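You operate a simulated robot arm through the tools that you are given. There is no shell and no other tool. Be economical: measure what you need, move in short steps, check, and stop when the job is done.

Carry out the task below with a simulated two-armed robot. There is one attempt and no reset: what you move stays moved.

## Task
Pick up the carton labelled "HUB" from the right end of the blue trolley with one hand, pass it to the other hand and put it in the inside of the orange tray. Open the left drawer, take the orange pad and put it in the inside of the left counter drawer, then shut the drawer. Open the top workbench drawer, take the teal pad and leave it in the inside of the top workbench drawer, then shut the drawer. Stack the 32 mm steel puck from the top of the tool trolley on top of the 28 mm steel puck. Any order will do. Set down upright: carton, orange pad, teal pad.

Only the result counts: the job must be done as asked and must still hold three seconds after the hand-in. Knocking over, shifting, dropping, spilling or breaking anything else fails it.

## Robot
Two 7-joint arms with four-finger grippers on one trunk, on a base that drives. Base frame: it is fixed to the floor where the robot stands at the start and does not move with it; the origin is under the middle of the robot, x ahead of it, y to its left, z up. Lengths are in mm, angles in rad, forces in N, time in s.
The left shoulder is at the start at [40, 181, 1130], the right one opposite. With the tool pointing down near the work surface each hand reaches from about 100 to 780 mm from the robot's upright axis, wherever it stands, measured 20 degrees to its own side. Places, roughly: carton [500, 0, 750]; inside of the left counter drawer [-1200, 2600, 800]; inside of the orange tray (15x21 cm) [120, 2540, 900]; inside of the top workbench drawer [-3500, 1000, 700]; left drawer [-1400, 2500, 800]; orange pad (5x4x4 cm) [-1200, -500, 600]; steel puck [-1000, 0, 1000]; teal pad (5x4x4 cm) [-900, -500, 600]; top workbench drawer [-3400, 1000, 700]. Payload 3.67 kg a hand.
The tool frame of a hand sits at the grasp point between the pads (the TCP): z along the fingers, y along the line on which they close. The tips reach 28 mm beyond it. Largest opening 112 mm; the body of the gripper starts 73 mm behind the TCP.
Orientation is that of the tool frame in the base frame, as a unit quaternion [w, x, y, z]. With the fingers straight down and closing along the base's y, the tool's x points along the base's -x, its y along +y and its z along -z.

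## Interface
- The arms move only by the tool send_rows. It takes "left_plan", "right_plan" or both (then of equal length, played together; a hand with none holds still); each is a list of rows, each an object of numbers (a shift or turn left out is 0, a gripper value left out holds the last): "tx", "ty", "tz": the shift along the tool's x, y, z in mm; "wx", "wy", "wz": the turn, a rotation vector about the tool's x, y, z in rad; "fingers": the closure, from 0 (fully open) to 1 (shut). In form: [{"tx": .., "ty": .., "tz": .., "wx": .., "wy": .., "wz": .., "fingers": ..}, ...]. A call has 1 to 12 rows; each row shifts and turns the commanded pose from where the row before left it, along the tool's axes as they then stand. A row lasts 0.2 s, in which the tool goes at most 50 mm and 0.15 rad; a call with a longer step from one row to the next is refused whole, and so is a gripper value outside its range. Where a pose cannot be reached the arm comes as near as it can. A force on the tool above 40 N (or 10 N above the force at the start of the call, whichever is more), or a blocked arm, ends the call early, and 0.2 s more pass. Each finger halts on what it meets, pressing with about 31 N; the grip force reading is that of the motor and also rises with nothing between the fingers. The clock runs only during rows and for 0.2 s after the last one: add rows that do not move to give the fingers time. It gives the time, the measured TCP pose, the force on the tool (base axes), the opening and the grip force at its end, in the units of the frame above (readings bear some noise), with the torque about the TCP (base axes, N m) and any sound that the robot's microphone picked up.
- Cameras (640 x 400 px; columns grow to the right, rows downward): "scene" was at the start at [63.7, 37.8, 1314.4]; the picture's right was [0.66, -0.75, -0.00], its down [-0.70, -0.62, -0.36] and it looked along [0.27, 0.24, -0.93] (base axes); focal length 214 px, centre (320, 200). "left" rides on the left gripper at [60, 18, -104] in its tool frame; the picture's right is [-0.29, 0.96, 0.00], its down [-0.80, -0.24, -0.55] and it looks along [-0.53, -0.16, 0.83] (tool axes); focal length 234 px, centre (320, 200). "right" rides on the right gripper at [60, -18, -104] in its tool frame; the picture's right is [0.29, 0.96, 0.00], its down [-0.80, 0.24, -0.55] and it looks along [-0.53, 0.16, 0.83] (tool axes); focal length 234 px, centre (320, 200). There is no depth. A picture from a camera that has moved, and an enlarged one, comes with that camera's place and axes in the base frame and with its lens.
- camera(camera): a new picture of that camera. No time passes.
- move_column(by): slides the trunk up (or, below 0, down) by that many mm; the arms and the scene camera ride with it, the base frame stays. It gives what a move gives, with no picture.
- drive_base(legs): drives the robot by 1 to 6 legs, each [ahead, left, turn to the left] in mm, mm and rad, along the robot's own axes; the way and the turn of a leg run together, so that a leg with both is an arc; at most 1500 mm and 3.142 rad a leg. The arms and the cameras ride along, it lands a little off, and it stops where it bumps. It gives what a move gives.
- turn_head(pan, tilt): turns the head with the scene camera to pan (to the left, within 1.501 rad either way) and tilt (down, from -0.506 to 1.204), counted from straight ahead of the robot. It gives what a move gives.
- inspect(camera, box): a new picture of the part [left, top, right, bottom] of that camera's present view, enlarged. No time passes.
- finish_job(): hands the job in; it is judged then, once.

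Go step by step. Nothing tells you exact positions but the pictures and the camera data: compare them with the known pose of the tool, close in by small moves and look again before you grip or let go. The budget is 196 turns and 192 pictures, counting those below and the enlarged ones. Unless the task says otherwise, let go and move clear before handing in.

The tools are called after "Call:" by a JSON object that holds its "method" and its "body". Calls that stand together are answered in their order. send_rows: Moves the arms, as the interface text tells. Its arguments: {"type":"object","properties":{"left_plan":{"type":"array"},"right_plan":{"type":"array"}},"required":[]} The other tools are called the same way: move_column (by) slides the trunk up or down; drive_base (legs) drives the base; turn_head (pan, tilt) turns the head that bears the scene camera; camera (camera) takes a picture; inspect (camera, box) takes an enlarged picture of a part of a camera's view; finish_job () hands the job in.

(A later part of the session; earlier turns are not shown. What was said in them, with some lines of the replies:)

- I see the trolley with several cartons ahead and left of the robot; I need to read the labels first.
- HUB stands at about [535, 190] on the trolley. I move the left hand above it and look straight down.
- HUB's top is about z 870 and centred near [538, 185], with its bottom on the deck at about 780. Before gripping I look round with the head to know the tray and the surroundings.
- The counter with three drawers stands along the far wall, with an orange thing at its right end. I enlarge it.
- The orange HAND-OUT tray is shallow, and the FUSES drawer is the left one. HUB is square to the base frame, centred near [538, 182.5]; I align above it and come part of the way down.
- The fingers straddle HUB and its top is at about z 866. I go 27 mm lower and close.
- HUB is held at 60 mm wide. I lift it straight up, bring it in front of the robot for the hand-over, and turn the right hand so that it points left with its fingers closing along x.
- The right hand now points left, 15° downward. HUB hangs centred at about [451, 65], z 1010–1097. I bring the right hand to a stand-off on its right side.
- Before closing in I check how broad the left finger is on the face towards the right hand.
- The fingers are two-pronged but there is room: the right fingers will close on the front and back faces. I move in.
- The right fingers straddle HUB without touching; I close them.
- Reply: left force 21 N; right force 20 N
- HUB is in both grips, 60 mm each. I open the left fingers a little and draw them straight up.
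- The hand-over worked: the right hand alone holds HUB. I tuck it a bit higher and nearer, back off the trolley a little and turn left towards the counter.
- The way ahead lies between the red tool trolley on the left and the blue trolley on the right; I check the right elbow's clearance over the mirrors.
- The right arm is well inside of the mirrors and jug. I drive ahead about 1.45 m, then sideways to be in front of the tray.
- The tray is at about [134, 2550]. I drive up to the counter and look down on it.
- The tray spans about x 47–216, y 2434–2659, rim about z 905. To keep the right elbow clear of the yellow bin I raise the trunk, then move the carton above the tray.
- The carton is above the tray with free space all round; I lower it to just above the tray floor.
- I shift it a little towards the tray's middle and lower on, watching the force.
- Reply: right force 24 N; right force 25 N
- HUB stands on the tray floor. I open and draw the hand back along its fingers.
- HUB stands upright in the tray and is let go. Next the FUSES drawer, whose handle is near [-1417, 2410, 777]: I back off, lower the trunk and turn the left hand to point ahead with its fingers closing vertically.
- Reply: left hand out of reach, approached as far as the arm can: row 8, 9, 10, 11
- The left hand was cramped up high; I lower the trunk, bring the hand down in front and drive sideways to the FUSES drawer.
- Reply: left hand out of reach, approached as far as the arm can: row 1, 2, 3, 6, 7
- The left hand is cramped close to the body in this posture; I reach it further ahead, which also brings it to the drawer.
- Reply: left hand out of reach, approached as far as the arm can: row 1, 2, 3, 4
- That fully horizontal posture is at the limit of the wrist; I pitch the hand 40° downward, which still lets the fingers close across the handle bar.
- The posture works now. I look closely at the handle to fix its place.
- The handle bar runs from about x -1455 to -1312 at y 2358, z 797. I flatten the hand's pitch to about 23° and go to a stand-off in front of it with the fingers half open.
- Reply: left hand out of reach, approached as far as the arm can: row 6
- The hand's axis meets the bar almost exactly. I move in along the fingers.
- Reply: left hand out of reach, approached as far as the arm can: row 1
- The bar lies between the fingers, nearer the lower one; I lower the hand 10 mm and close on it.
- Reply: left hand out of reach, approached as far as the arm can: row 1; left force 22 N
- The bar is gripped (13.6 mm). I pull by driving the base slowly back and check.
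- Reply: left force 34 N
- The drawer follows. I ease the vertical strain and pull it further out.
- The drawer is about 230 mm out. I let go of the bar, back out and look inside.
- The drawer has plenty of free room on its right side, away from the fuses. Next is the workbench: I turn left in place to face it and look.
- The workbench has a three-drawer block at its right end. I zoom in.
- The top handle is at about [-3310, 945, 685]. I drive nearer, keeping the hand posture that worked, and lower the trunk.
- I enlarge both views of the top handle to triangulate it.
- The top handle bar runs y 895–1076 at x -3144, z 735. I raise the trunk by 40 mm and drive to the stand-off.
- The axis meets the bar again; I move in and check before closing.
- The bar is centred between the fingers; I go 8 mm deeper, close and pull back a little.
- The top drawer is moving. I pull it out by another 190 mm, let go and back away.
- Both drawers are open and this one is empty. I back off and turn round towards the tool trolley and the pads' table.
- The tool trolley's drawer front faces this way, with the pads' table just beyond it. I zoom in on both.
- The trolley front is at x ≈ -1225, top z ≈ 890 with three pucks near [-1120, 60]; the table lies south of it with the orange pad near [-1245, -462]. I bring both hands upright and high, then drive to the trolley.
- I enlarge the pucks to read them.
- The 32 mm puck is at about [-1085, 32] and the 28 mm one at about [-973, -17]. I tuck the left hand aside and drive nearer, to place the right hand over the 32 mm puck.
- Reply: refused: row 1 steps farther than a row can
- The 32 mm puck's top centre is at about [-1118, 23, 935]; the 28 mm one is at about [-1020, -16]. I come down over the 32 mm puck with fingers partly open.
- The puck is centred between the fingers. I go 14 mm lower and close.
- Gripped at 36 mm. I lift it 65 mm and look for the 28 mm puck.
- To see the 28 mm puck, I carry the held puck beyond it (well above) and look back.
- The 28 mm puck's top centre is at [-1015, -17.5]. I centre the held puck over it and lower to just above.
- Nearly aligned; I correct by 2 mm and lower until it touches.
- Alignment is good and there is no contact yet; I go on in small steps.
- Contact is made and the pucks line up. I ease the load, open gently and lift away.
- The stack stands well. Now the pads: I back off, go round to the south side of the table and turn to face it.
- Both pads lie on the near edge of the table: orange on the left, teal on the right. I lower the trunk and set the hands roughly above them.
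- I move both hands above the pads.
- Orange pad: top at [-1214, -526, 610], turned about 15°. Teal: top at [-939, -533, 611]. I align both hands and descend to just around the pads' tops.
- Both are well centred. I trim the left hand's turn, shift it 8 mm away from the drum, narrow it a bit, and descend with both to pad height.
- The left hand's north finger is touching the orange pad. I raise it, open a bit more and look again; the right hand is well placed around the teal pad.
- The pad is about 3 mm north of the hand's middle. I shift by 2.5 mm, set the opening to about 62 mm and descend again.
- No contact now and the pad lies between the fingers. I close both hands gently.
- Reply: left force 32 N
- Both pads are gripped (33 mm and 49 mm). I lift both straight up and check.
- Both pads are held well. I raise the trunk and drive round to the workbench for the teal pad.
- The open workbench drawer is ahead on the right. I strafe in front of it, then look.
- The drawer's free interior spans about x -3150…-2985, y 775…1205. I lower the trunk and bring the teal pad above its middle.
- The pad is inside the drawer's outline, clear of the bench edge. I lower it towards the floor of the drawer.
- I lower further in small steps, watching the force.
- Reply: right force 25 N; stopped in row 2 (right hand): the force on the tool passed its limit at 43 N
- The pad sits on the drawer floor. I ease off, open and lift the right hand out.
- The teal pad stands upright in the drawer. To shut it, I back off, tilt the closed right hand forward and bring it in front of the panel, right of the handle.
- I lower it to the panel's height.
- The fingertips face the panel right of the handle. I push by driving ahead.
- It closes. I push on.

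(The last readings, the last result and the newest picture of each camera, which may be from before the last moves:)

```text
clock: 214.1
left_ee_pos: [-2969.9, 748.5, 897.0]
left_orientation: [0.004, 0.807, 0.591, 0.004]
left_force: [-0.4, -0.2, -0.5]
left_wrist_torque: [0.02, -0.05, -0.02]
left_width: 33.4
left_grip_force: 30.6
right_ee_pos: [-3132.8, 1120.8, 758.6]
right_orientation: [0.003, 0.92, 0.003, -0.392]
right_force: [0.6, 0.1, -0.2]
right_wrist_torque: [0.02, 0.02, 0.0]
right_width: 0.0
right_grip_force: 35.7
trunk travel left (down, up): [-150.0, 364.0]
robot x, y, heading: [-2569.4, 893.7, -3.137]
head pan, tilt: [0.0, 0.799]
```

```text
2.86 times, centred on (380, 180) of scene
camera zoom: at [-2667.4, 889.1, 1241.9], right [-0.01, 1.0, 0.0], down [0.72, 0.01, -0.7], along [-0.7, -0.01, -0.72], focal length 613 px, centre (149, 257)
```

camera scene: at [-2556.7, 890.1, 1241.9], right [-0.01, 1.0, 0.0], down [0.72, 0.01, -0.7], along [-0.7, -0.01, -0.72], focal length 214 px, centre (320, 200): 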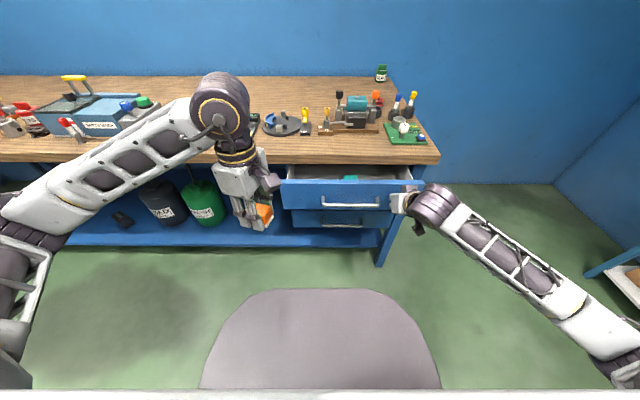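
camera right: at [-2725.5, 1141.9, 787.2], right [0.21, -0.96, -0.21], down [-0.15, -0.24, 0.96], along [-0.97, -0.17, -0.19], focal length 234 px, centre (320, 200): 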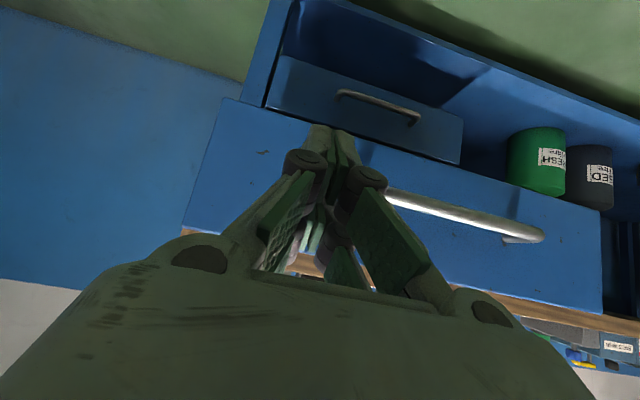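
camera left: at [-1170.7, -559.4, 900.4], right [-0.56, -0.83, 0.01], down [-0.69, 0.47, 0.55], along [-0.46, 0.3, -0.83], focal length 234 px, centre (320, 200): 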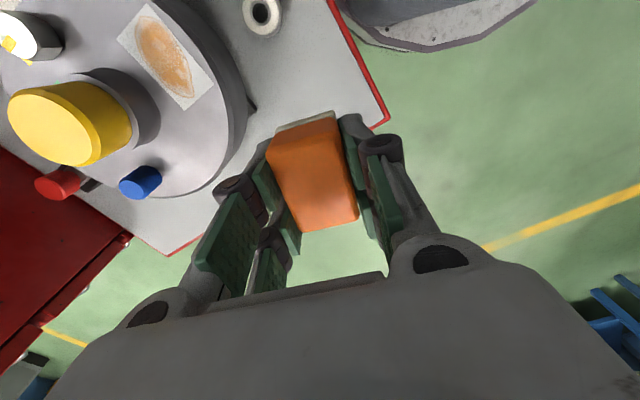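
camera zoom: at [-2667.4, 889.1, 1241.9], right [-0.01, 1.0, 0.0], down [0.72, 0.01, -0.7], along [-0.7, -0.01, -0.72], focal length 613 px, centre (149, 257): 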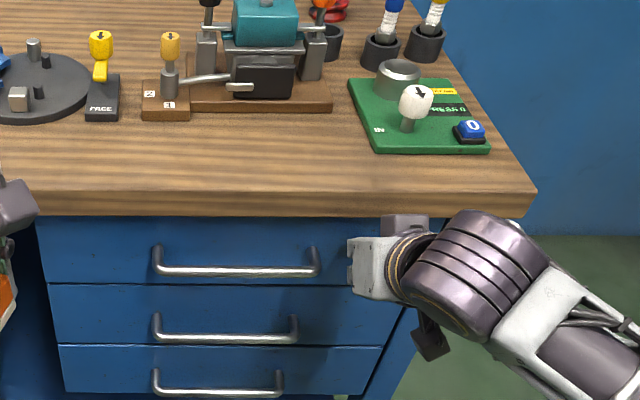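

It is nearly shut; the handle still stands a bit proud of the ones below. I push a little more.

Call:
{"method": "drive_base", "body": {"legs": [[15, 0, 0]]}}

Call:
{"method": "drive_base", "body": {"legs": [[12, 0, 0]]}}

Call:
{"method": "inspect", "body": {"camera": "scene", "box": [270, 110, 490, 250]}}

```text
clock: 215.0
left_ee_pos: [-2982.4, 748.2, 896.7]
left_orientation: [0.005, 0.807, 0.59, 0.003]
left_force: [-1.0, 0.1, 0.1]
left_wrist_torque: [0.0, 0.01, 0.04]
left_width: 33.4
left_grip_force: 31.2
right_ee_pos: [-3143.2, 1119.6, 760.1]
right_orientation: [0.003, 0.92, 0.004, -0.391]
right_force: [1.7, 0.1, 0.8]
right_wrist_torque: [0.03, 0.02, 0.01]
right_width: 0.0
right_grip_force: 35.0
trunk travel left (down, up): [-150.0, 364.0]
robot x, y, heading: [-2581.9, 887.6, -3.131]
head pan, tilt: [0.0, 0.799]
stopped in leg 1: the force on the tool passed its limit at 68 N (the readings are from after the stop); the commanded pose is now the measured one
```

```text
clock: 215.8
left_ee_pos: [-2986.1, 750.0, 896.2]
left_orientation: [0.004, 0.808, 0.589, 0.003]
left_force: [-0.6, 0.7, 0.5]
left_wrist_torque: [-0.01, 0.02, 0.0]
left_width: 33.4
left_grip_force: 31.5
right_ee_pos: [-3143.0, 1118.4, 759.5]
right_orientation: [0.004, 0.922, 0.005, -0.387]
right_force: [14.4, 0.3, 6.6]
right_wrist_torque: [0.02, 0.3, -0.06]
right_width: 5.9
right_grip_force: 35.9
trunk travel left (down, up): [-150.0, 364.0]
robot x, y, heading: [-2589.3, 886.1, -3.134]
head pan, tilt: [0.0, 0.799]
stopped in leg 1: the force on the tool passed its limit at 58 N (the readings are from after the stop); the commanded pose is now the measured one
```

```text
2.86 times, centred on (380, 180) of scene
camera zoom: at [-2684.0, 889.5, 1242.2], right [-0.01, 1.0, 0.0], down [0.72, 0.0, -0.7], along [-0.7, 0.0, -0.72], focal length 613 px, centre (149, 257)
```

zoom: 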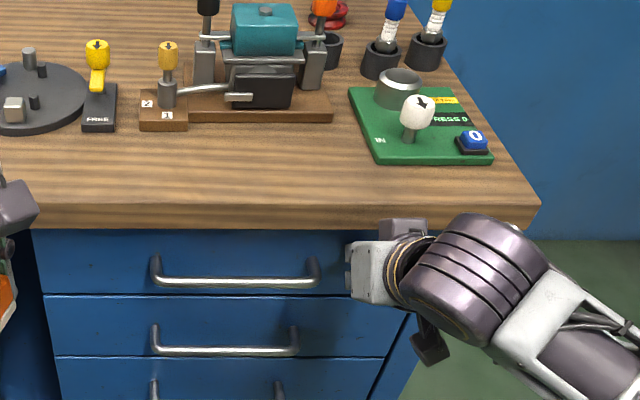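

It is against its stop and flush with the drawers below. I back away and check, then return the right hand to vertical.

Call:
{"method": "drive_base", "body": {"legs": [[-350, 0, 0]]}}

Call:
{"method": "inspect", "body": {"camera": "scene", "box": [250, 90, 470, 240]}}

Call:
{"method": "send_rows", "body": {"right_plan": [{"tx": -25, "tz": -25}, {"tx": -25, "tz": -25}, {"tx": -25, "tz": -25}, {"wy": 0.14}, {"wy": 0.14}, {"wy": 0.14}, {"wy": 0.14}, {"wy": 0.14}, {"wy": 0.09}, {"ty": 40}, {"ty": 40}, {}]}}

```text
clock: 218.2
left_ee_pos: [-2634.1, 752.2, 896.7]
left_orientation: [0.005, 0.807, 0.591, 0.003]
left_force: [0.3, -0.6, -0.5]
left_wrist_torque: [-0.05, 0.03, -0.01]
left_width: 33.4
left_grip_force: 31.8
right_ee_pos: [-2792.0, 1118.4, 757.7]
right_orientation: [0.003, 0.922, 0.005, -0.387]
right_force: [-0.4, -0.4, 0.7]
right_wrist_torque: [-0.02, 0.01, 0.02]
right_width: 0.0
right_grip_force: 35.6
trunk travel left (down, up): [-150.0, 364.0]
robot x, y, heading: [-2234.5, 891.8, -3.126]
head pan, tilt: [0.0, 0.799]
```

```text
2.67 times, centred on (360, 165) of scene
camera zoom: at [-2331.0, 892.0, 1242.1], right [-0.01, 1.0, 0.0], down [0.72, 0.01, -0.7], along [-0.7, -0.01, -0.72], focal length 572 px, centre (213, 293)
```

zoom: 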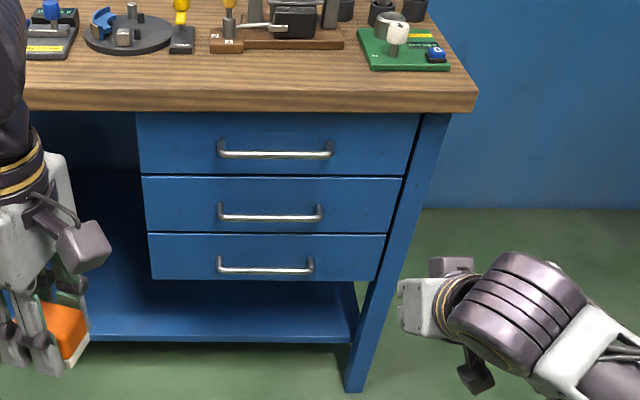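

```text
clock: 220.8
left_ee_pos: [-2634.5, 751.2, 895.9]
left_orientation: [0.004, 0.806, 0.591, 0.003]
left_force: [0.4, -0.2, -0.1]
left_wrist_torque: [-0.01, -0.01, 0.03]
left_width: 33.2
left_grip_force: 31.2
right_ee_pos: [-2789.0, 1039.2, 864.6]
right_orientation: [0.001, 1.0, 0.007, -0.001]
right_force: [0.3, 0.5, -1.0]
right_wrist_torque: [-0.02, 0.03, -0.01]
right_width: 0.0
right_grip_force: 36.2
trunk travel left (down, up): [-150.0, 364.0]
robot x, y, heading: [-2236.8, 891.6, -3.13]
head pan, tilt: [0.0, 0.799]
```

The workbench drawer is fully shut. Now to the counter with the orange pad: I raise the trunk, turn to face it and drive over.

Call:
{"method": "move_column", "body": {"by": 100}}

Call:
{"method": "drive_base", "body": {"legs": [[0, 0, -1.582], [300, -1107, 0]]}}

Call:
{"method": "turn_head", "body": {"pan": 0.1, "tilt": 0.6}}

Call:
{"method": "camera", "body": {"camera": "scene"}}

```text
clock: 222.1
left_ee_pos: [-2635.0, 750.5, 995.9]
left_orientation: [0.004, 0.806, 0.591, 0.003]
left_force: [0.1, -0.1, -1.6]
left_wrist_torque: [0.04, 0.03, 0.01]
left_width: 33.4
left_grip_force: 31.1
right_ee_pos: [-2790.2, 1040.5, 964.2]
right_orientation: [0.001, 1.0, 0.008, -0.001]
right_force: [-0.7, 0.7, -0.7]
right_wrist_torque: [0.03, 0.04, -0.02]
right_width: 0.0
right_grip_force: 35.4
trunk travel left (down, up): [-250.0, 264.0]
robot x, y, heading: [-2232.9, 890.7, -3.128]
head pan, tilt: [0.0, 0.799]
```

```text
clock: 232.3
left_ee_pos: [-1227.5, 1575.2, 997.4]
left_orientation: [0.005, 0.986, -0.165, -0.002]
left_force: [-0.2, 0.1, -0.7]
left_wrist_torque: [0.0, 0.0, -0.04]
left_width: 33.5
left_grip_force: 30.7
right_ee_pos: [-934.3, 1722.6, 963.8]
right_orientation: [0.0, -0.702, 0.712, 0.002]
right_force: [0.2, -0.2, -0.2]
right_wrist_torque: [-0.01, -0.01, 0.01]
right_width: 0.0
right_grip_force: 35.5
trunk travel left (down, up): [-250.0, 264.0]
robot x, y, heading: [-1093.5, 1170.7, 1.554]
head pan, tilt: [0.0, 0.799]
```

```text
clock: 233.1
left_ee_pos: [-1229.0, 1575.7, 997.5]
left_orientation: [0.006, 0.986, -0.165, -0.001]
left_force: [-0.3, 0.6, -0.5]
left_wrist_torque: [0.01, 0.0, 0.01]
left_width: 33.2
left_grip_force: 31.0
right_ee_pos: [-934.6, 1722.5, 963.8]
right_orientation: [0.0, -0.702, 0.712, 0.002]
right_force: [0.7, -0.6, 0.0]
right_wrist_torque: [0.0, -0.01, -0.02]
right_width: 0.1
right_grip_force: 35.5
trunk travel left (down, up): [-250.0, 264.0]
robot x, y, heading: [-1098.4, 1167.5, 1.554]
head pan, tilt: [0.099, 0.6]
```

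```text
65 pictures are left
camera scene: at [-1103.0, 1279.4, 1358.9], right [1.0, 0.08, 0.0], down [0.05, -0.56, -0.82], along [-0.07, 0.82, -0.57], focal length 214 px, centre (320, 200)
```

scene: 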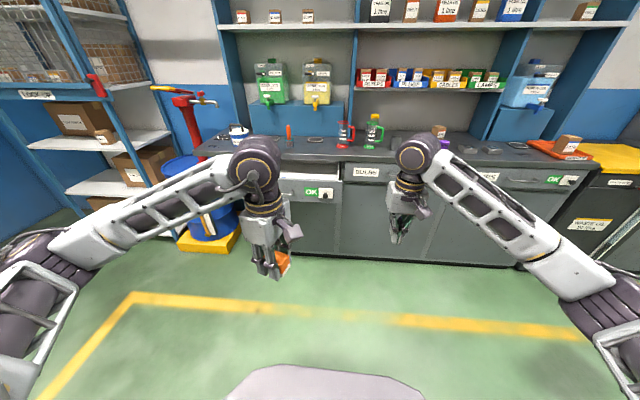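

The drawer is still open in front of the left hand. I drive closer.

Call:
{"method": "drive_base", "body": {"legs": [[590, 0, 0.017]]}}

Call:
{"method": "turn_head", "body": {"pan": 0.2, "tilt": 0.8}}

Call:
{"method": "camera", "body": {"camera": "scene"}}

Call:
{"method": "camera", "body": {"camera": "left"}}

```text
clock: 236.5
left_ee_pos: [-1222.2, 2157.9, 995.0]
left_orientation: [0.005, 0.987, -0.162, 0.0]
left_force: [0.0, 1.0, -0.6]
left_wrist_torque: [-0.01, 0.02, -0.01]
left_width: 33.4
left_grip_force: 31.0
right_ee_pos: [-931.1, 2307.4, 964.8]
right_orientation: [0.0, -0.705, 0.709, 0.001]
right_force: [-0.4, -0.1, -0.1]
right_wrist_torque: [-0.03, 0.0, -0.01]
right_width: 0.1
right_grip_force: 35.7
trunk travel left (down, up): [-250.0, 264.0]
robot x, y, heading: [-1092.3, 1753.2, 1.561]
head pan, tilt: [0.099, 0.6]
```

```text
clock: 237.2
left_ee_pos: [-1223.5, 2155.7, 995.8]
left_orientation: [0.006, 0.987, -0.161, -0.001]
left_force: [-0.4, 0.4, 0.0]
left_wrist_torque: [0.02, -0.02, -0.03]
left_width: 33.4
left_grip_force: 31.4
right_ee_pos: [-930.3, 2307.4, 964.4]
right_orientation: [0.0, -0.705, 0.709, 0.002]
right_force: [0.1, -0.9, -0.9]
right_wrist_torque: [-0.02, 0.02, 0.01]
right_width: 0.0
right_grip_force: 35.2
trunk travel left (down, up): [-250.0, 264.0]
robot x, y, heading: [-1092.3, 1751.0, 1.561]
head pan, tilt: [0.201, 0.799]
```

```text
64 pictures are left
camera scene: at [-1103.7, 1853.2, 1342.2], right [0.98, 0.19, 0.0], down [0.14, -0.7, -0.7], along [-0.13, 0.68, -0.72], focal length 214 px, centre (320, 200)
```

scene: 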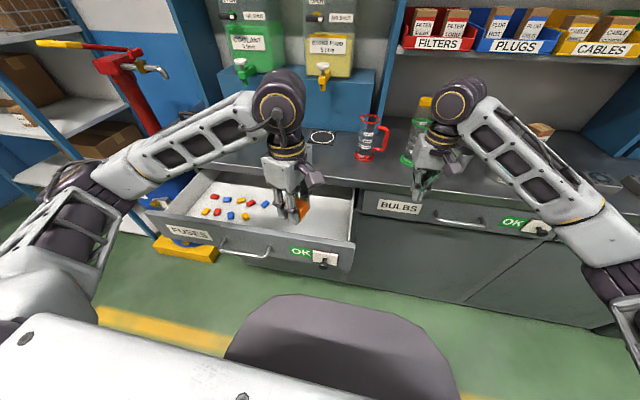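

```text
63 pictures are left
camera left: at [-1173.1, 2121.6, 1101.2], right [-0.58, -0.82, 0.01], down [-0.68, 0.49, 0.55], along [-0.45, 0.31, -0.83], focal length 234 px, centre (320, 200)
```

left: 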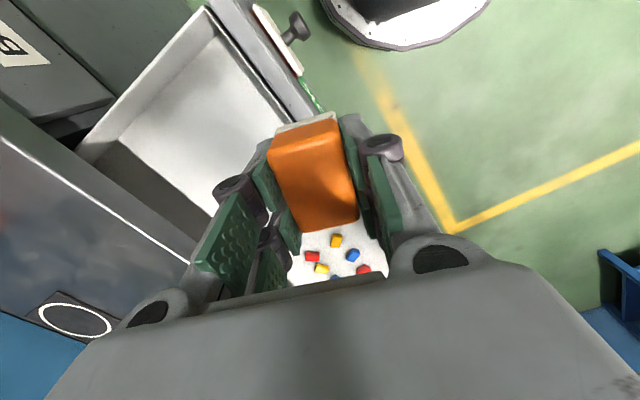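

The free right part of the drawer spans about x -1300…-1095, y 2185…2385. I move the orange pad above [-1200, 2278] and part-way down.

Call:
{"method": "send_rows", "body": {"left_plan": [{"tx": -4, "ty": -31}, {"tx": -4, "ty": -31}, {"tx": -4, "ty": -31}, {"tx": -4, "ty": -30}, {"tz": 40}, {"tz": 40}, {"tz": 40}, {"tz": 20}, {}]}}

Call:
{"method": "camera", "body": {"camera": "left"}}

Call:
{"method": "inspect", "body": {"camera": "scene", "box": [140, 130, 400, 290]}}

```text
clock: 239.2
left_ee_pos: [-1199.7, 2277.3, 854.8]
left_orientation: [0.006, 0.987, -0.162, -0.001]
left_force: [0.1, 0.9, 0.4]
left_wrist_torque: [-0.01, 0.01, 0.01]
left_width: 33.3
left_grip_force: 30.6
right_ee_pos: [-932.2, 2307.4, 964.4]
right_orientation: [0.0, -0.706, 0.709, 0.001]
right_force: [-0.7, -0.8, 1.2]
right_wrist_torque: [-0.01, 0.04, 0.0]
right_width: 0.1
right_grip_force: 35.4
trunk travel left (down, up): [-250.0, 264.0]
robot x, y, heading: [-1088.4, 1752.9, 1.558]
head pan, tilt: [0.201, 0.799]
```

```text
62 pictures are left
camera left: at [-1149.9, 2241.5, 958.8], right [-0.58, -0.82, 0.01], down [-0.68, 0.49, 0.55], along [-0.45, 0.31, -0.83], focal length 234 px, centre (320, 200)
```

left: 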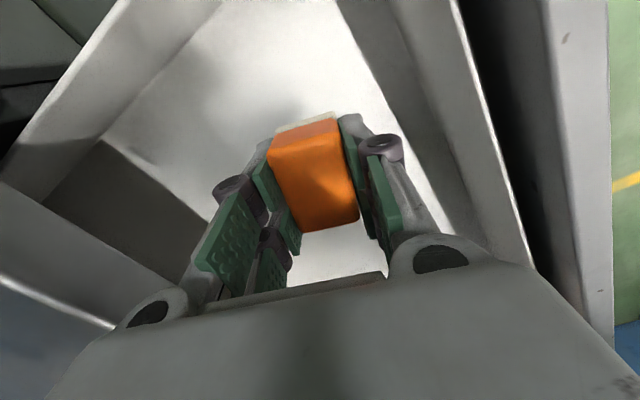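

```text
2.46 times, centred on (270, 210) of scene
camera zoom: at [-1103.7, 1853.3, 1342.1], right [0.98, 0.19, 0.0], down [0.14, -0.7, -0.7], along [-0.13, 0.68, -0.72], focal length 528 px, centre (443, 175)
```

zoom: 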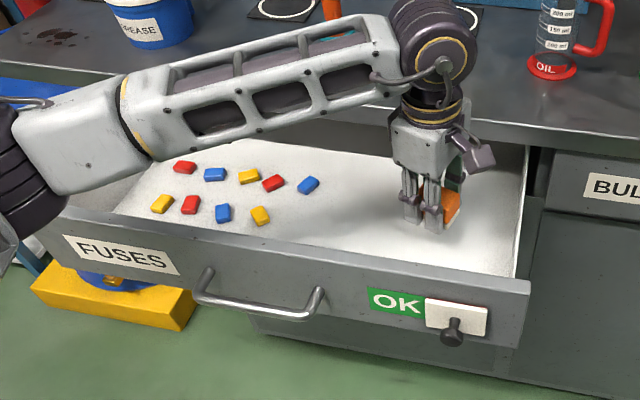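

The pad is inside the drawer, well away from the fuses. I lower it in shrinking steps.

Call:
{"method": "send_rows", "body": {"left_plan": [{"tz": 25}, {"tz": 12}, {}]}}

Call:
{"method": "send_rows", "body": {"left_plan": [{"tz": 8}, {}]}}

Call:
{"method": "send_rows", "body": {"left_plan": [{"tz": 6}, {}]}}

Call:
{"method": "camera", "body": {"camera": "left"}}

```text
clock: 240.0
left_ee_pos: [-1200.9, 2276.8, 818.6]
left_orientation: [0.005, 0.987, -0.162, -0.002]
left_force: [0.1, 0.0, -0.8]
left_wrist_torque: [0.03, -0.04, 0.01]
left_width: 33.7
left_grip_force: 30.9
right_ee_pos: [-930.4, 2306.8, 964.0]
right_orientation: [0.0, -0.705, 0.709, 0.002]
right_force: [-0.5, -0.1, 0.8]
right_wrist_torque: [-0.02, 0.02, -0.04]
right_width: 0.0
right_grip_force: 35.9
trunk travel left (down, up): [-250.0, 264.0]
robot x, y, heading: [-1087.5, 1749.4, 1.56]
head pan, tilt: [0.201, 0.799]
```

```text
clock: 240.6
left_ee_pos: [-1200.7, 2276.7, 808.2]
left_orientation: [0.005, 0.987, -0.162, -0.001]
left_force: [0.0, 0.4, -0.8]
left_wrist_torque: [-0.01, -0.03, 0.0]
left_width: 33.2
left_grip_force: 31.4
right_ee_pos: [-930.7, 2306.5, 965.6]
right_orientation: [0.0, -0.706, 0.709, 0.001]
right_force: [-0.2, -0.6, 0.6]
right_wrist_torque: [-0.01, 0.01, -0.02]
right_width: 0.0
right_grip_force: 36.3
trunk travel left (down, up): [-250.0, 264.0]
robot x, y, heading: [-1088.0, 1754.1, 1.565]
head pan, tilt: [0.201, 0.799]
```

```text
clock: 241.2
left_ee_pos: [-1200.3, 2276.4, 803.6]
left_orientation: [0.005, 0.987, -0.162, 0.0]
left_force: [-0.3, 0.6, 0.0]
left_wrist_torque: [0.01, -0.01, -0.01]
left_width: 33.9
left_grip_force: 31.1
right_ee_pos: [-931.1, 2306.4, 965.0]
right_orientation: [0.001, -0.706, 0.709, 0.002]
right_force: [0.9, -0.1, 0.2]
right_wrist_torque: [-0.02, 0.02, 0.01]
right_width: 0.0
right_grip_force: 36.0
trunk travel left (down, up): [-250.0, 264.0]
robot x, y, heading: [-1090.1, 1750.8, 1.558]
head pan, tilt: [0.201, 0.799]
```

```text
60 pictures are left
camera left: at [-1149.6, 2240.7, 908.9], right [-0.58, -0.82, 0.01], down [-0.68, 0.49, 0.55], along [-0.45, 0.31, -0.83], focal length 234 px, centre (320, 200)
```

left: 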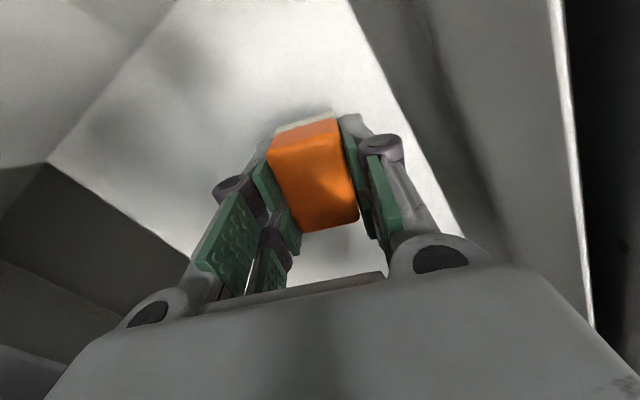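

Call:
{"method": "send_rows", "body": {"left_plan": [{"tz": 6}, {}]}}

Call:
{"method": "send_rows", "body": {"left_plan": [{"tz": 5}, {}]}}

Call:
{"method": "send_rows", "body": {"left_plan": [{"tz": 4}, {}]}}

Call:
{"method": "send_rows", "body": {"left_plan": [{"tz": 4}, {}]}}

```text
clock: 241.8
left_ee_pos: [-1198.2, 2276.3, 798.1]
left_orientation: [0.005, 0.987, -0.161, -0.001]
left_force: [0.5, 0.2, -1.0]
left_wrist_torque: [-0.02, 0.0, 0.0]
left_width: 33.3
left_grip_force: 31.5
right_ee_pos: [-931.8, 2305.8, 963.8]
right_orientation: [0.0, -0.705, 0.709, 0.001]
right_force: [0.3, -0.3, -0.3]
right_wrist_torque: [0.02, 0.0, -0.01]
right_width: 0.0
right_grip_force: 35.7
trunk travel left (down, up): [-250.0, 264.0]
robot x, y, heading: [-1087.7, 1747.8, 1.563]
head pan, tilt: [0.201, 0.799]
```

```text
clock: 242.4
left_ee_pos: [-1199.7, 2277.6, 793.4]
left_orientation: [0.005, 0.987, -0.161, -0.001]
left_force: [0.2, -0.1, -1.0]
left_wrist_torque: [-0.05, -0.02, 0.02]
left_width: 33.5
left_grip_force: 30.9
right_ee_pos: [-931.2, 2306.7, 963.7]
right_orientation: [0.001, -0.705, 0.709, 0.001]
right_force: [-1.0, 0.0, 0.2]
right_wrist_torque: [-0.02, 0.0, 0.01]
right_width: 0.1
right_grip_force: 35.8
trunk travel left (down, up): [-250.0, 264.0]
robot x, y, heading: [-1089.5, 1753.3, 1.561]
head pan, tilt: [0.201, 0.799]
```

```text
clock: 243.0
left_ee_pos: [-1200.2, 2276.8, 788.5]
left_orientation: [0.006, 0.987, -0.161, -0.001]
left_force: [0.3, 0.6, 0.3]
left_wrist_torque: [0.02, -0.03, 0.01]
left_width: 33.3
left_grip_force: 31.5
right_ee_pos: [-930.9, 2308.0, 963.7]
right_orientation: [0.0, -0.705, 0.709, 0.001]
right_force: [-0.3, -1.6, 0.5]
right_wrist_torque: [-0.04, 0.02, 0.03]
right_width: 0.0
right_grip_force: 35.4
trunk travel left (down, up): [-250.0, 264.0]
robot x, y, heading: [-1087.6, 1752.4, 1.56]
head pan, tilt: [0.201, 0.799]
```

```text
clock: 243.6
left_ee_pos: [-1199.3, 2277.6, 784.7]
left_orientation: [0.005, 0.987, -0.161, 0.0]
left_force: [-0.8, 0.1, -0.9]
left_wrist_torque: [-0.01, 0.03, 0.02]
left_width: 33.3
left_grip_force: 30.7
right_ee_pos: [-930.2, 2306.4, 964.5]
right_orientation: [0.0, -0.705, 0.709, 0.001]
right_force: [-0.3, -0.5, 0.2]
right_wrist_torque: [-0.03, -0.03, 0.02]
right_width: 0.0
right_grip_force: 35.8
trunk travel left (down, up): [-250.0, 264.0]
robot x, y, heading: [-1094.4, 1750.2, 1.564]
head pan, tilt: [0.201, 0.799]
```

Call:
{"method": "send_rows", "body": {"left_plan": [{"tz": 4}, {}]}}

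Call:
{"method": "send_rows", "body": {"left_plan": [{"tz": 3}, {}]}}

Call:
{"method": "send_rows", "body": {"left_plan": [{"tz": 3}, {}]}}

Call:
{"method": "inspect", "body": {"camera": "scene", "box": [280, 160, 380, 240]}}

```text
clock: 244.2
left_ee_pos: [-1197.8, 2277.8, 781.9]
left_orientation: [0.006, 0.987, -0.161, -0.001]
left_force: [0.0, 0.5, -0.5]
left_wrist_torque: [-0.03, 0.0, 0.0]
left_width: 33.4
left_grip_force: 31.2
right_ee_pos: [-930.8, 2307.2, 964.4]
right_orientation: [0.001, -0.705, 0.709, 0.001]
right_force: [0.4, -0.7, -0.5]
right_wrist_torque: [0.0, 0.01, 0.02]
right_width: 0.0
right_grip_force: 36.0
trunk travel left (down, up): [-250.0, 264.0]
robot x, y, heading: [-1089.3, 1752.5, 1.561]
head pan, tilt: [0.201, 0.799]
```

```text
clock: 244.8
left_ee_pos: [-1198.3, 2278.4, 779.6]
left_orientation: [0.003, 0.987, -0.161, -0.001]
left_force: [-2.8, 0.7, 13.7]
left_wrist_torque: [0.34, 0.02, 0.03]
left_width: 33.6
left_grip_force: 31.2
right_ee_pos: [-930.5, 2306.4, 964.9]
right_orientation: [0.0, -0.705, 0.709, 0.001]
right_force: [-0.7, 0.4, -0.5]
right_wrist_torque: [0.0, 0.0, 0.02]
right_width: 0.0
right_grip_force: 35.6
trunk travel left (down, up): [-250.0, 264.0]
robot x, y, heading: [-1088.9, 1752.8, 1.561]
head pan, tilt: [0.201, 0.799]
```

```text
clock: 245.4
left_ee_pos: [-1198.5, 2279.5, 779.5]
left_orientation: [0.0, 0.987, -0.161, 0.0]
left_force: [-3.4, 0.0, 14.7]
left_wrist_torque: [0.13, 0.1, -0.03]
left_width: 33.4
left_grip_force: 30.9
right_ee_pos: [-931.3, 2307.0, 964.2]
right_orientation: [0.0, -0.705, 0.709, 0.001]
right_force: [0.1, 0.6, 0.2]
right_wrist_torque: [-0.01, -0.03, 0.03]
right_width: 0.0
right_grip_force: 36.1
trunk travel left (down, up): [-250.0, 264.0]
robot x, y, heading: [-1092.0, 1750.4, 1.562]
head pan, tilt: [0.201, 0.799]
stopped in row 2 (left hand): the force on the tool passed its limit at 41 N (the readings are from after the stop); the commanded pose is now the measured one
```

```text
5.00 times, centred on (330, 200) of scene
camera zoom: at [-1104.0, 1853.5, 1342.0], right [0.98, 0.19, 0.0], down [0.14, -0.7, -0.7], along [-0.13, 0.68, -0.72], focal length 1072 px, centre (270, 200)
```

zoom: 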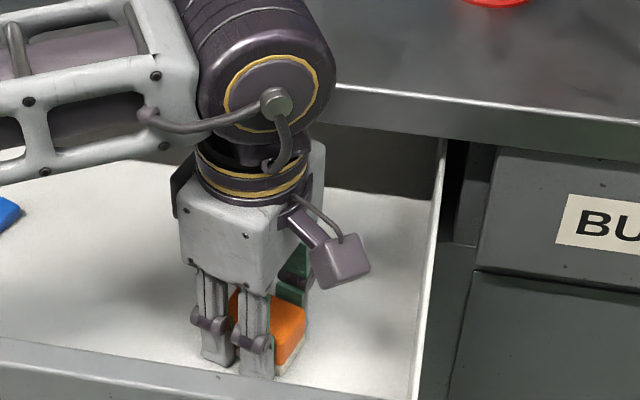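

The orange pad is on the drawer floor. I ease off, open moderately and lift the left hand out.

Call:
{"method": "send_rows", "body": {"left_plan": [{"tz": -0.8}, {"fingers": 0.6}, {"fingers": 0.45}, {}, {"tz": -20}, {"tz": -35}, {"tz": -45}, {"tz": -45}, {"tz": -45}]}}

Call:
{"method": "inspect", "body": {"camera": "scene", "box": [140, 130, 400, 290]}}

Call:
{"method": "camera", "body": {"camera": "left"}}

```text
clock: 247.4
left_ee_pos: [-1199.8, 2278.5, 970.5]
left_orientation: [0.003, 0.987, -0.162, 0.0]
left_force: [-0.3, -0.4, 0.9]
left_wrist_torque: [0.02, 0.02, 0.0]
left_width: 61.5
left_grip_force: 0.0
right_ee_pos: [-929.9, 2306.0, 964.8]
right_orientation: [0.001, -0.706, 0.708, 0.002]
right_force: [-0.2, 0.2, 0.7]
right_wrist_torque: [-0.04, 0.02, 0.01]
right_width: 0.0
right_grip_force: 35.2
trunk travel left (down, up): [-250.0, 264.0]
robot x, y, heading: [-1091.6, 1750.2, 1.565]
head pan, tilt: [0.201, 0.799]
```

```text
2.46 times, centred on (270, 210) of scene
camera zoom: at [-1103.4, 1852.8, 1342.2], right [0.98, 0.19, 0.0], down [0.14, -0.7, -0.7], along [-0.13, 0.68, -0.72], focal length 528 px, centre (443, 175)
```

zoom: 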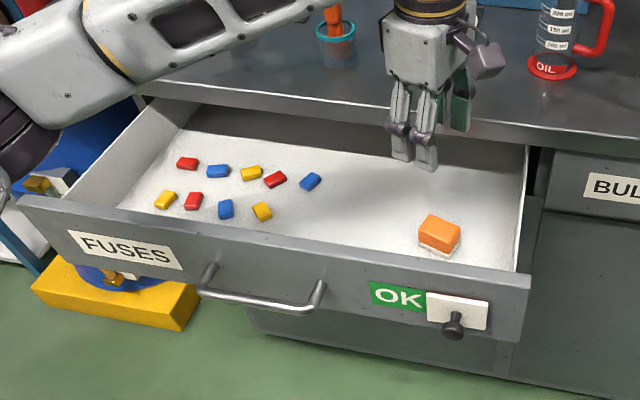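

```text
57 pictures are left
camera left: at [-1149.4, 2241.9, 1075.7], right [-0.58, -0.82, 0.01], down [-0.68, 0.48, 0.55], along [-0.45, 0.32, -0.83], focal length 234 px, centre (320, 200)
```

left: 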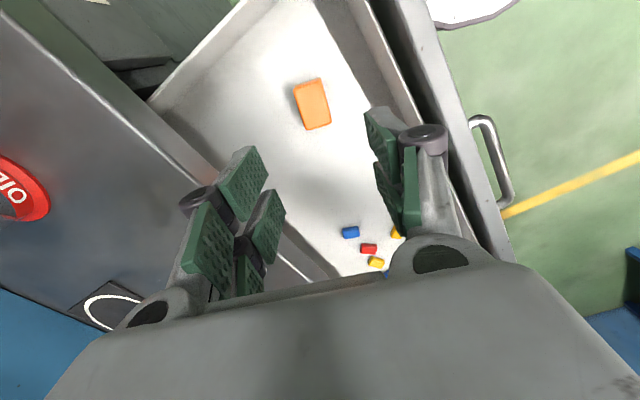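

The orange pad stands upright in the drawer. To shut it I use the left hand, closed and tilted forward, pushing the panel left of the handle near x -1495; I back off and prepare.

Call:
{"method": "drive_base", "body": {"legs": [[-310, 0, 0], [0, 250, 0.007]]}}

Call:
{"method": "send_rows", "body": {"left_plan": [{"wz": -0.11, "fingers": 1}, {"wz": -0.11}, {"wz": -0.11}, {"wx": 0.135}, {"wx": 0.135}, {"wx": 0.135}, {"wx": 0.135}, {"wx": 0.135}, {"wx": 0.125}, {}]}}

Call:
{"method": "camera", "body": {"camera": "scene"}}

```text
clock: 251.0
left_ee_pos: [-1458.4, 1971.5, 970.5]
left_orientation: [0.003, 0.988, -0.157, -0.001]
left_force: [0.6, 0.3, 0.9]
left_wrist_torque: [-0.03, -0.02, -0.01]
left_width: 61.6
left_grip_force: 0.1
right_ee_pos: [-1189.6, 2001.3, 964.6]
right_orientation: [-0.001, 0.709, -0.706, 0.0]
right_force: [0.4, 0.1, 0.1]
right_wrist_torque: [0.0, -0.03, 0.0]
right_width: 0.0
right_grip_force: 35.7
trunk travel left (down, up): [-250.0, 264.0]
robot x, y, heading: [-1340.0, 1446.2, 1.575]
head pan, tilt: [0.201, 0.799]
```

```text
clock: 253.2
left_ee_pos: [-1456.8, 1970.8, 971.6]
left_orientation: [-0.388, 0.922, 0.008, -0.003]
left_force: [0.6, -0.3, 0.3]
left_wrist_torque: [-0.02, 0.0, 0.03]
left_width: 0.0
left_grip_force: 31.3
right_ee_pos: [-1188.6, 2001.9, 963.8]
right_orientation: [0.0, 0.708, -0.706, -0.002]
right_force: [-0.6, 0.1, -0.2]
right_wrist_torque: [-0.02, 0.0, 0.0]
right_width: 0.0
right_grip_force: 35.6
trunk travel left (down, up): [-250.0, 264.0]
robot x, y, heading: [-1346.9, 1446.9, 1.574]
head pan, tilt: [0.201, 0.799]
```

```text
56 pictures are left
camera scene: at [-1356.6, 1546.7, 1342.1], right [0.98, 0.2, 0.0], down [0.14, -0.7, -0.7], along [-0.14, 0.68, -0.72], focal length 214 px, centre (320, 200)
```

scene: 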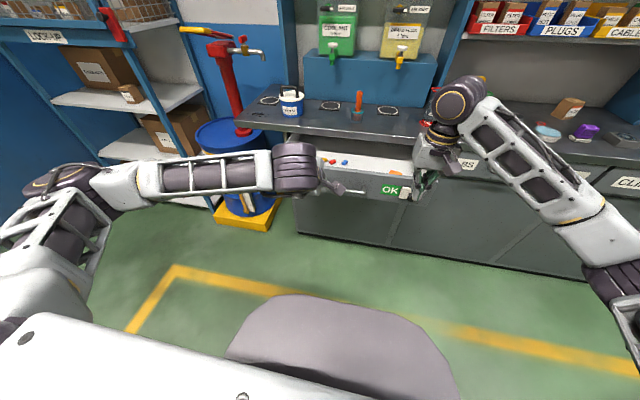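

I shift the left hand to the free panel area and lower it, and tuck the right hand back.

Call:
{"method": "send_rows", "body": {"left_plan": [{"tx": -38}, {"ty": 27, "tz": 26}, {"ty": 27, "tz": 26}, {"ty": 27, "tz": 26}, {"ty": 27, "tz": 26}, {}], "right_plan": [{"tx": 30}, {"tx": 30}, {"tx": 30}, {"tx": 30}, {}, {}]}}

Call:
{"method": "camera", "body": {"camera": "scene"}}

Call:
{"method": "camera", "body": {"camera": "left"}}

```text
clock: 254.6
left_ee_pos: [-1494.8, 1969.5, 820.6]
left_orientation: [-0.387, 0.922, 0.008, -0.003]
left_force: [0.7, -0.3, 0.1]
left_wrist_torque: [-0.01, -0.03, -0.02]
left_width: 0.0
left_grip_force: 31.1
right_ee_pos: [-1187.9, 1881.9, 963.7]
right_orientation: [0.0, 0.708, -0.706, -0.002]
right_force: [0.2, -0.2, 0.4]
right_wrist_torque: [0.01, 0.01, 0.0]
right_width: 0.1
right_grip_force: 35.7
trunk travel left (down, up): [-250.0, 264.0]
robot x, y, heading: [-1341.4, 1445.5, 1.572]
head pan, tilt: [0.201, 0.799]
```

```text
55 pictures are left
camera scene: at [-1356.7, 1545.9, 1342.2], right [0.98, 0.2, 0.0], down [0.14, -0.7, -0.7], along [-0.14, 0.68, -0.72], focal length 214 px, centre (320, 200)
```

scene: 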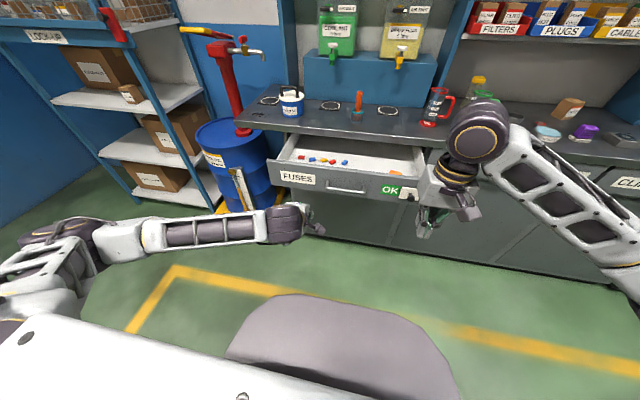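

```text
54 pictures are left
camera left: at [-1435.2, 1882.3, 881.2], right [-0.28, -0.67, -0.68], down [-0.79, -0.24, 0.56], along [-0.54, 0.7, -0.47], focal length 234 px, centre (320, 200)
```

left: 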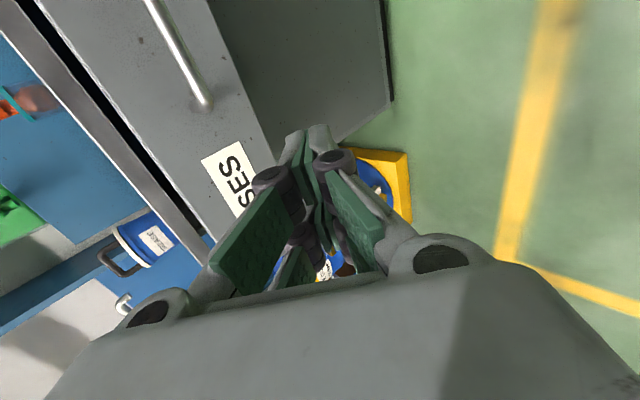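

The hand lines up with the panel's FUSES label area. I drive ahead to push, first 260 mm.

Call:
{"method": "drive_base", "body": {"legs": [[260, 0, 0]]}}

Call:
{"method": "camera", "body": {"camera": "scene"}}

Call:
{"method": "camera", "body": {"camera": "left"}}

```text
clock: 256.5
left_ee_pos: [-1493.3, 2232.1, 820.2]
left_orientation: [-0.386, 0.922, 0.005, -0.001]
left_force: [0.3, 0.7, -0.4]
left_wrist_torque: [-0.01, 0.0, 0.02]
left_width: 0.0
left_grip_force: 30.8
right_ee_pos: [-1186.2, 2146.4, 963.1]
right_orientation: [0.0, 0.707, -0.707, -0.001]
right_force: [1.3, -0.4, -0.2]
right_wrist_torque: [-0.01, 0.04, -0.01]
right_width: 0.2
right_grip_force: 35.9
trunk travel left (down, up): [-250.0, 264.0]
robot x, y, heading: [-1340.7, 1706.7, 1.566]
head pan, tilt: [0.201, 0.799]
```

```text
53 pictures are left
camera scene: at [-1356.2, 1809.1, 1342.0], right [0.98, 0.2, 0.0], down [0.14, -0.7, -0.7], along [-0.14, 0.68, -0.72], focal length 214 px, centre (320, 200)
```

scene: 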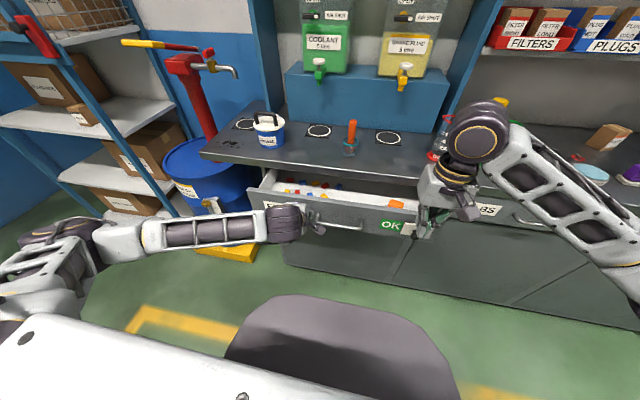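

```text
52 pictures are left
camera left: at [-1433.2, 2145.3, 881.0], right [-0.28, -0.67, -0.68], down [-0.79, -0.24, 0.56], along [-0.54, 0.7, -0.47], focal length 234 px, centre (320, 200)
```

left: 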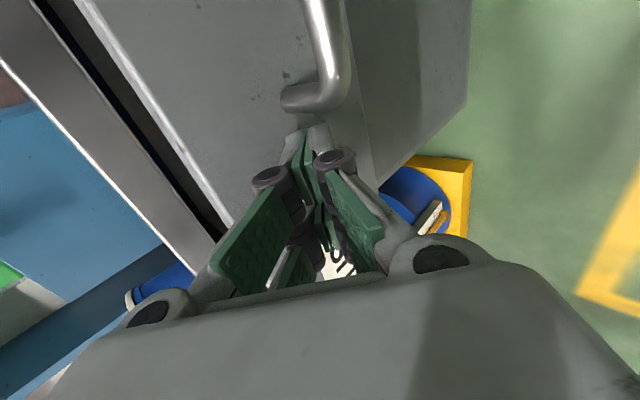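

The drawer is following. I push on, then finish with small steps.

Call:
{"method": "drive_base", "body": {"legs": [[105, 0, 0]]}}

Call:
{"method": "drive_base", "body": {"legs": [[30, 0, 0]]}}

Call:
{"method": "camera", "body": {"camera": "scene"}}

```text
clock: 257.7
left_ee_pos: [-1491.5, 2335.9, 820.0]
left_orientation: [-0.387, 0.922, 0.004, -0.002]
left_force: [0.0, 1.1, 0.2]
left_wrist_torque: [0.03, -0.03, 0.05]
left_width: 0.0
left_grip_force: 30.9
right_ee_pos: [-1184.7, 2247.7, 962.7]
right_orientation: [0.0, -0.707, 0.708, 0.001]
right_force: [0.3, 0.5, -0.1]
right_wrist_torque: [-0.01, -0.04, -0.02]
right_width: 0.1
right_grip_force: 35.8
trunk travel left (down, up): [-250.0, 264.0]
robot x, y, heading: [-1343.1, 1809.9, 1.568]
head pan, tilt: [0.201, 0.799]
```

```text
clock: 258.7
left_ee_pos: [-1490.7, 2364.1, 820.2]
left_orientation: [-0.385, 0.923, 0.002, -0.002]
left_force: [0.2, 0.2, 0.0]
left_wrist_torque: [-0.03, 0.0, 0.02]
left_width: 0.0
left_grip_force: 30.7
right_ee_pos: [-1185.0, 2279.8, 962.9]
right_orientation: [0.001, -0.706, 0.708, 0.001]
right_force: [0.5, -0.1, -0.2]
right_wrist_torque: [-0.01, 0.0, -0.01]
right_width: 0.0
right_grip_force: 35.7
trunk travel left (down, up): [-250.0, 264.0]
robot x, y, heading: [-1337.3, 1846.0, 1.561]
head pan, tilt: [0.201, 0.799]
stopped in leg 1: the force on the tool passed its limit at 54 N (the readings are from after the stop); the commanded pose is now the measured one
```

```text
51 pictures are left
camera scene: at [-1355.5, 1943.1, 1342.0], right [0.98, 0.19, 0.0], down [0.14, -0.7, -0.7], along [-0.14, 0.68, -0.72], focal length 214 px, centre (320, 200)
```

scene: 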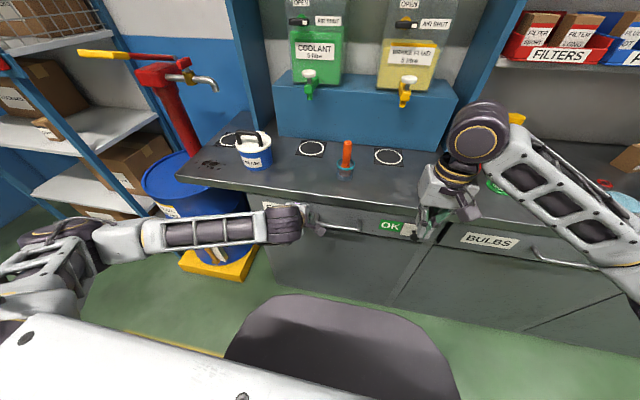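

It has come up against its stop. I back away and check that it is flush.

Call:
{"method": "drive_base", "body": {"legs": [[-400, 0, 0]]}}

Call:
{"method": "camera", "body": {"camera": "scene"}}

Call:
{"method": "inspect", "body": {"camera": "scene", "box": [240, 120, 460, 260]}}

```text
clock: 261.3
left_ee_pos: [-1490.9, 1960.4, 821.9]
left_orientation: [-0.385, 0.923, -0.001, -0.001]
left_force: [0.3, -0.1, -0.4]
left_wrist_torque: [0.02, 0.01, -0.02]
left_width: 0.0
left_grip_force: 31.4
right_ee_pos: [-1185.2, 1872.9, 963.1]
right_orientation: [0.002, -0.703, 0.711, 0.001]
right_force: [0.6, 0.0, 0.3]
right_wrist_torque: [0.03, 0.0, -0.03]
right_width: 0.0
right_grip_force: 35.2
trunk travel left (down, up): [-250.0, 264.0]
robot x, y, heading: [-1343.5, 1434.9, 1.558]
head pan, tilt: [0.201, 0.799]
```

```text
50 pictures are left
camera scene: at [-1358.1, 1537.0, 1342.2], right [0.98, 0.19, 0.0], down [0.13, -0.7, -0.7], along [-0.13, 0.69, -0.72], focal length 214 px, centre (320, 200)
```

scene: 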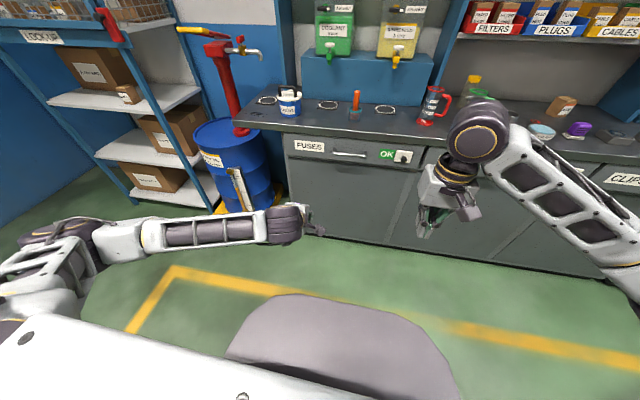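

```text
2.86 times, centred on (350, 190) of scene
camera zoom: at [-1358.1, 1537.0, 1342.2], right [0.98, 0.19, 0.0], down [0.13, -0.7, -0.7], along [-0.13, 0.69, -0.72], focal length 613 px, centre (234, 229)
```

zoom: 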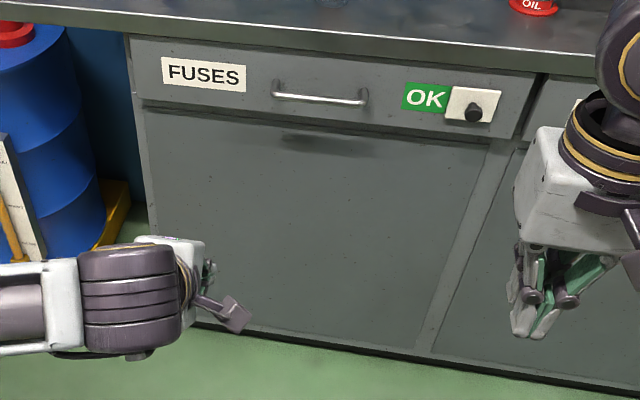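

The handle is back at y ≈ 2356, its closed place. I shift right to compare its flushness with the neighbouring drawer, lifting the hands meanwhile.

Call:
{"method": "send_rows", "body": {"left_plan": [{"ty": -27, "tz": -26}, {"ty": -27, "tz": -26}, {"ty": -27, "tz": -26}, {"ty": -27, "tz": -26}, {}]}}

Call:
{"method": "drive_base", "body": {"legs": [[0, -350, 0]]}}

Call:
{"method": "turn_head", "body": {"pan": 0.1, "tilt": 0.7}}

Call:
{"method": "camera", "body": {"camera": "scene"}}

Call:
{"method": "inspect", "body": {"camera": "scene", "box": [220, 120, 400, 230]}}

```text
clock: 262.5
left_ee_pos: [-1488.6, 1961.7, 970.2]
left_orientation: [-0.385, 0.923, 0.0, -0.001]
left_force: [0.3, 0.5, -0.4]
left_wrist_torque: [0.0, -0.03, -0.01]
left_width: 0.0
left_grip_force: 31.3
right_ee_pos: [-1184.7, 1873.1, 961.4]
right_orientation: [0.001, -0.703, 0.711, 0.001]
right_force: [-0.5, 0.4, 0.1]
right_wrist_torque: [0.0, 0.01, 0.01]
right_width: 0.1
right_grip_force: 36.0
trunk travel left (down, up): [-250.0, 264.0]
robot x, y, heading: [-1346.5, 1434.0, 1.559]
head pan, tilt: [0.201, 0.799]
```

```text
clock: 264.8
left_ee_pos: [-1136.7, 1957.1, 972.5]
left_orientation: [-0.385, 0.923, 0.003, -0.002]
left_force: [-0.9, 0.5, 0.7]
left_wrist_torque: [0.01, 0.01, 0.02]
left_width: 0.1
left_grip_force: 31.4
right_ee_pos: [-832.8, 1869.1, 962.4]
right_orientation: [0.001, -0.706, 0.709, 0.0]
right_force: [-0.2, -0.3, -0.4]
right_wrist_torque: [-0.02, 0.03, 0.01]
right_width: 0.0
right_grip_force: 35.3
trunk travel left (down, up): [-250.0, 264.0]
robot x, y, heading: [-991.0, 1435.3, 1.567]
head pan, tilt: [0.201, 0.799]
```

```text
clock: 265.5
left_ee_pos: [-1136.4, 1956.9, 971.0]
left_orientation: [-0.385, 0.923, 0.002, -0.001]
left_force: [0.0, -0.1, -0.7]
left_wrist_torque: [-0.01, -0.01, 0.02]
left_width: 0.1
left_grip_force: 31.3
right_ee_pos: [-833.2, 1870.6, 963.8]
right_orientation: [0.001, -0.705, 0.709, 0.001]
right_force: [-0.1, -0.3, 0.1]
right_wrist_torque: [-0.02, 0.01, -0.03]
right_width: 0.1
right_grip_force: 35.5
trunk travel left (down, up): [-250.0, 264.0]
robot x, y, heading: [-992.1, 1435.5, 1.561]
head pan, tilt: [0.099, 0.7]
```

```text
48 pictures are left
camera scene: at [-997.2, 1539.7, 1350.3], right [1.0, 0.09, 0.0], down [0.06, -0.64, -0.76], along [-0.07, 0.76, -0.64], focal length 214 px, centre (320, 200)
```

scene: 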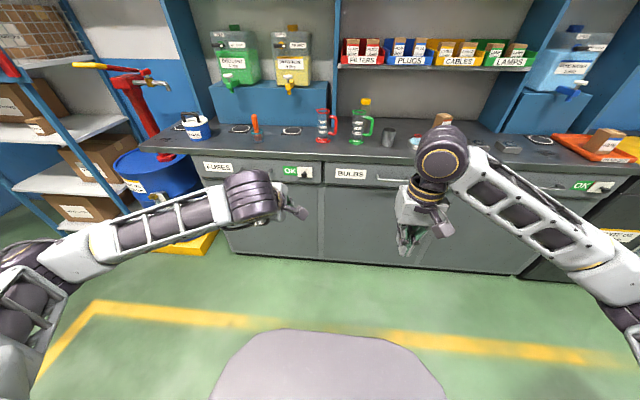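

```text
3.56 times, centred on (310, 175) of scene
camera zoom: at [-997.2, 1539.7, 1350.3], right [1.0, 0.09, 0.0], down [0.06, -0.64, -0.76], along [-0.07, 0.76, -0.64], focal length 763 px, centre (356, 289)
```

zoom: 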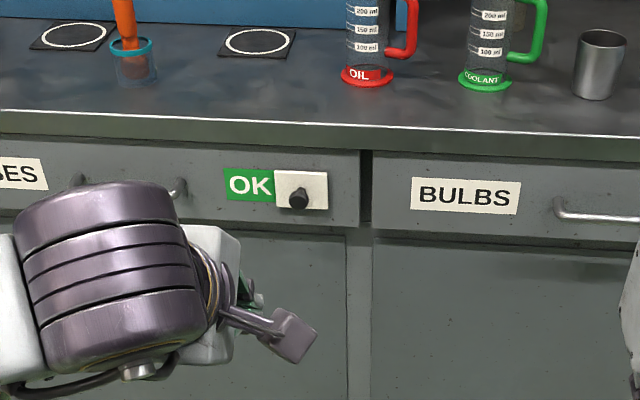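

Both drawers are shut, HUB stands upright in the tray, the pucks are stacked, and both hands are empty and clear of everything. I hand the job in.

Call:
{"method": "finish_job", "body": {}}

```text
The job is handed in.
```

The job is handed in:
- **Carton:** HUB was passed from the left hand to the right and stands upright in the orange tray.
- **Orange pad:** it stands upright in the left counter drawer, which is shut.
- **Teal pad:** it stands upright in the top workbench drawer, which is shut.
- **Pucks:** the 32 mm puck sits on the 28 mm puck.
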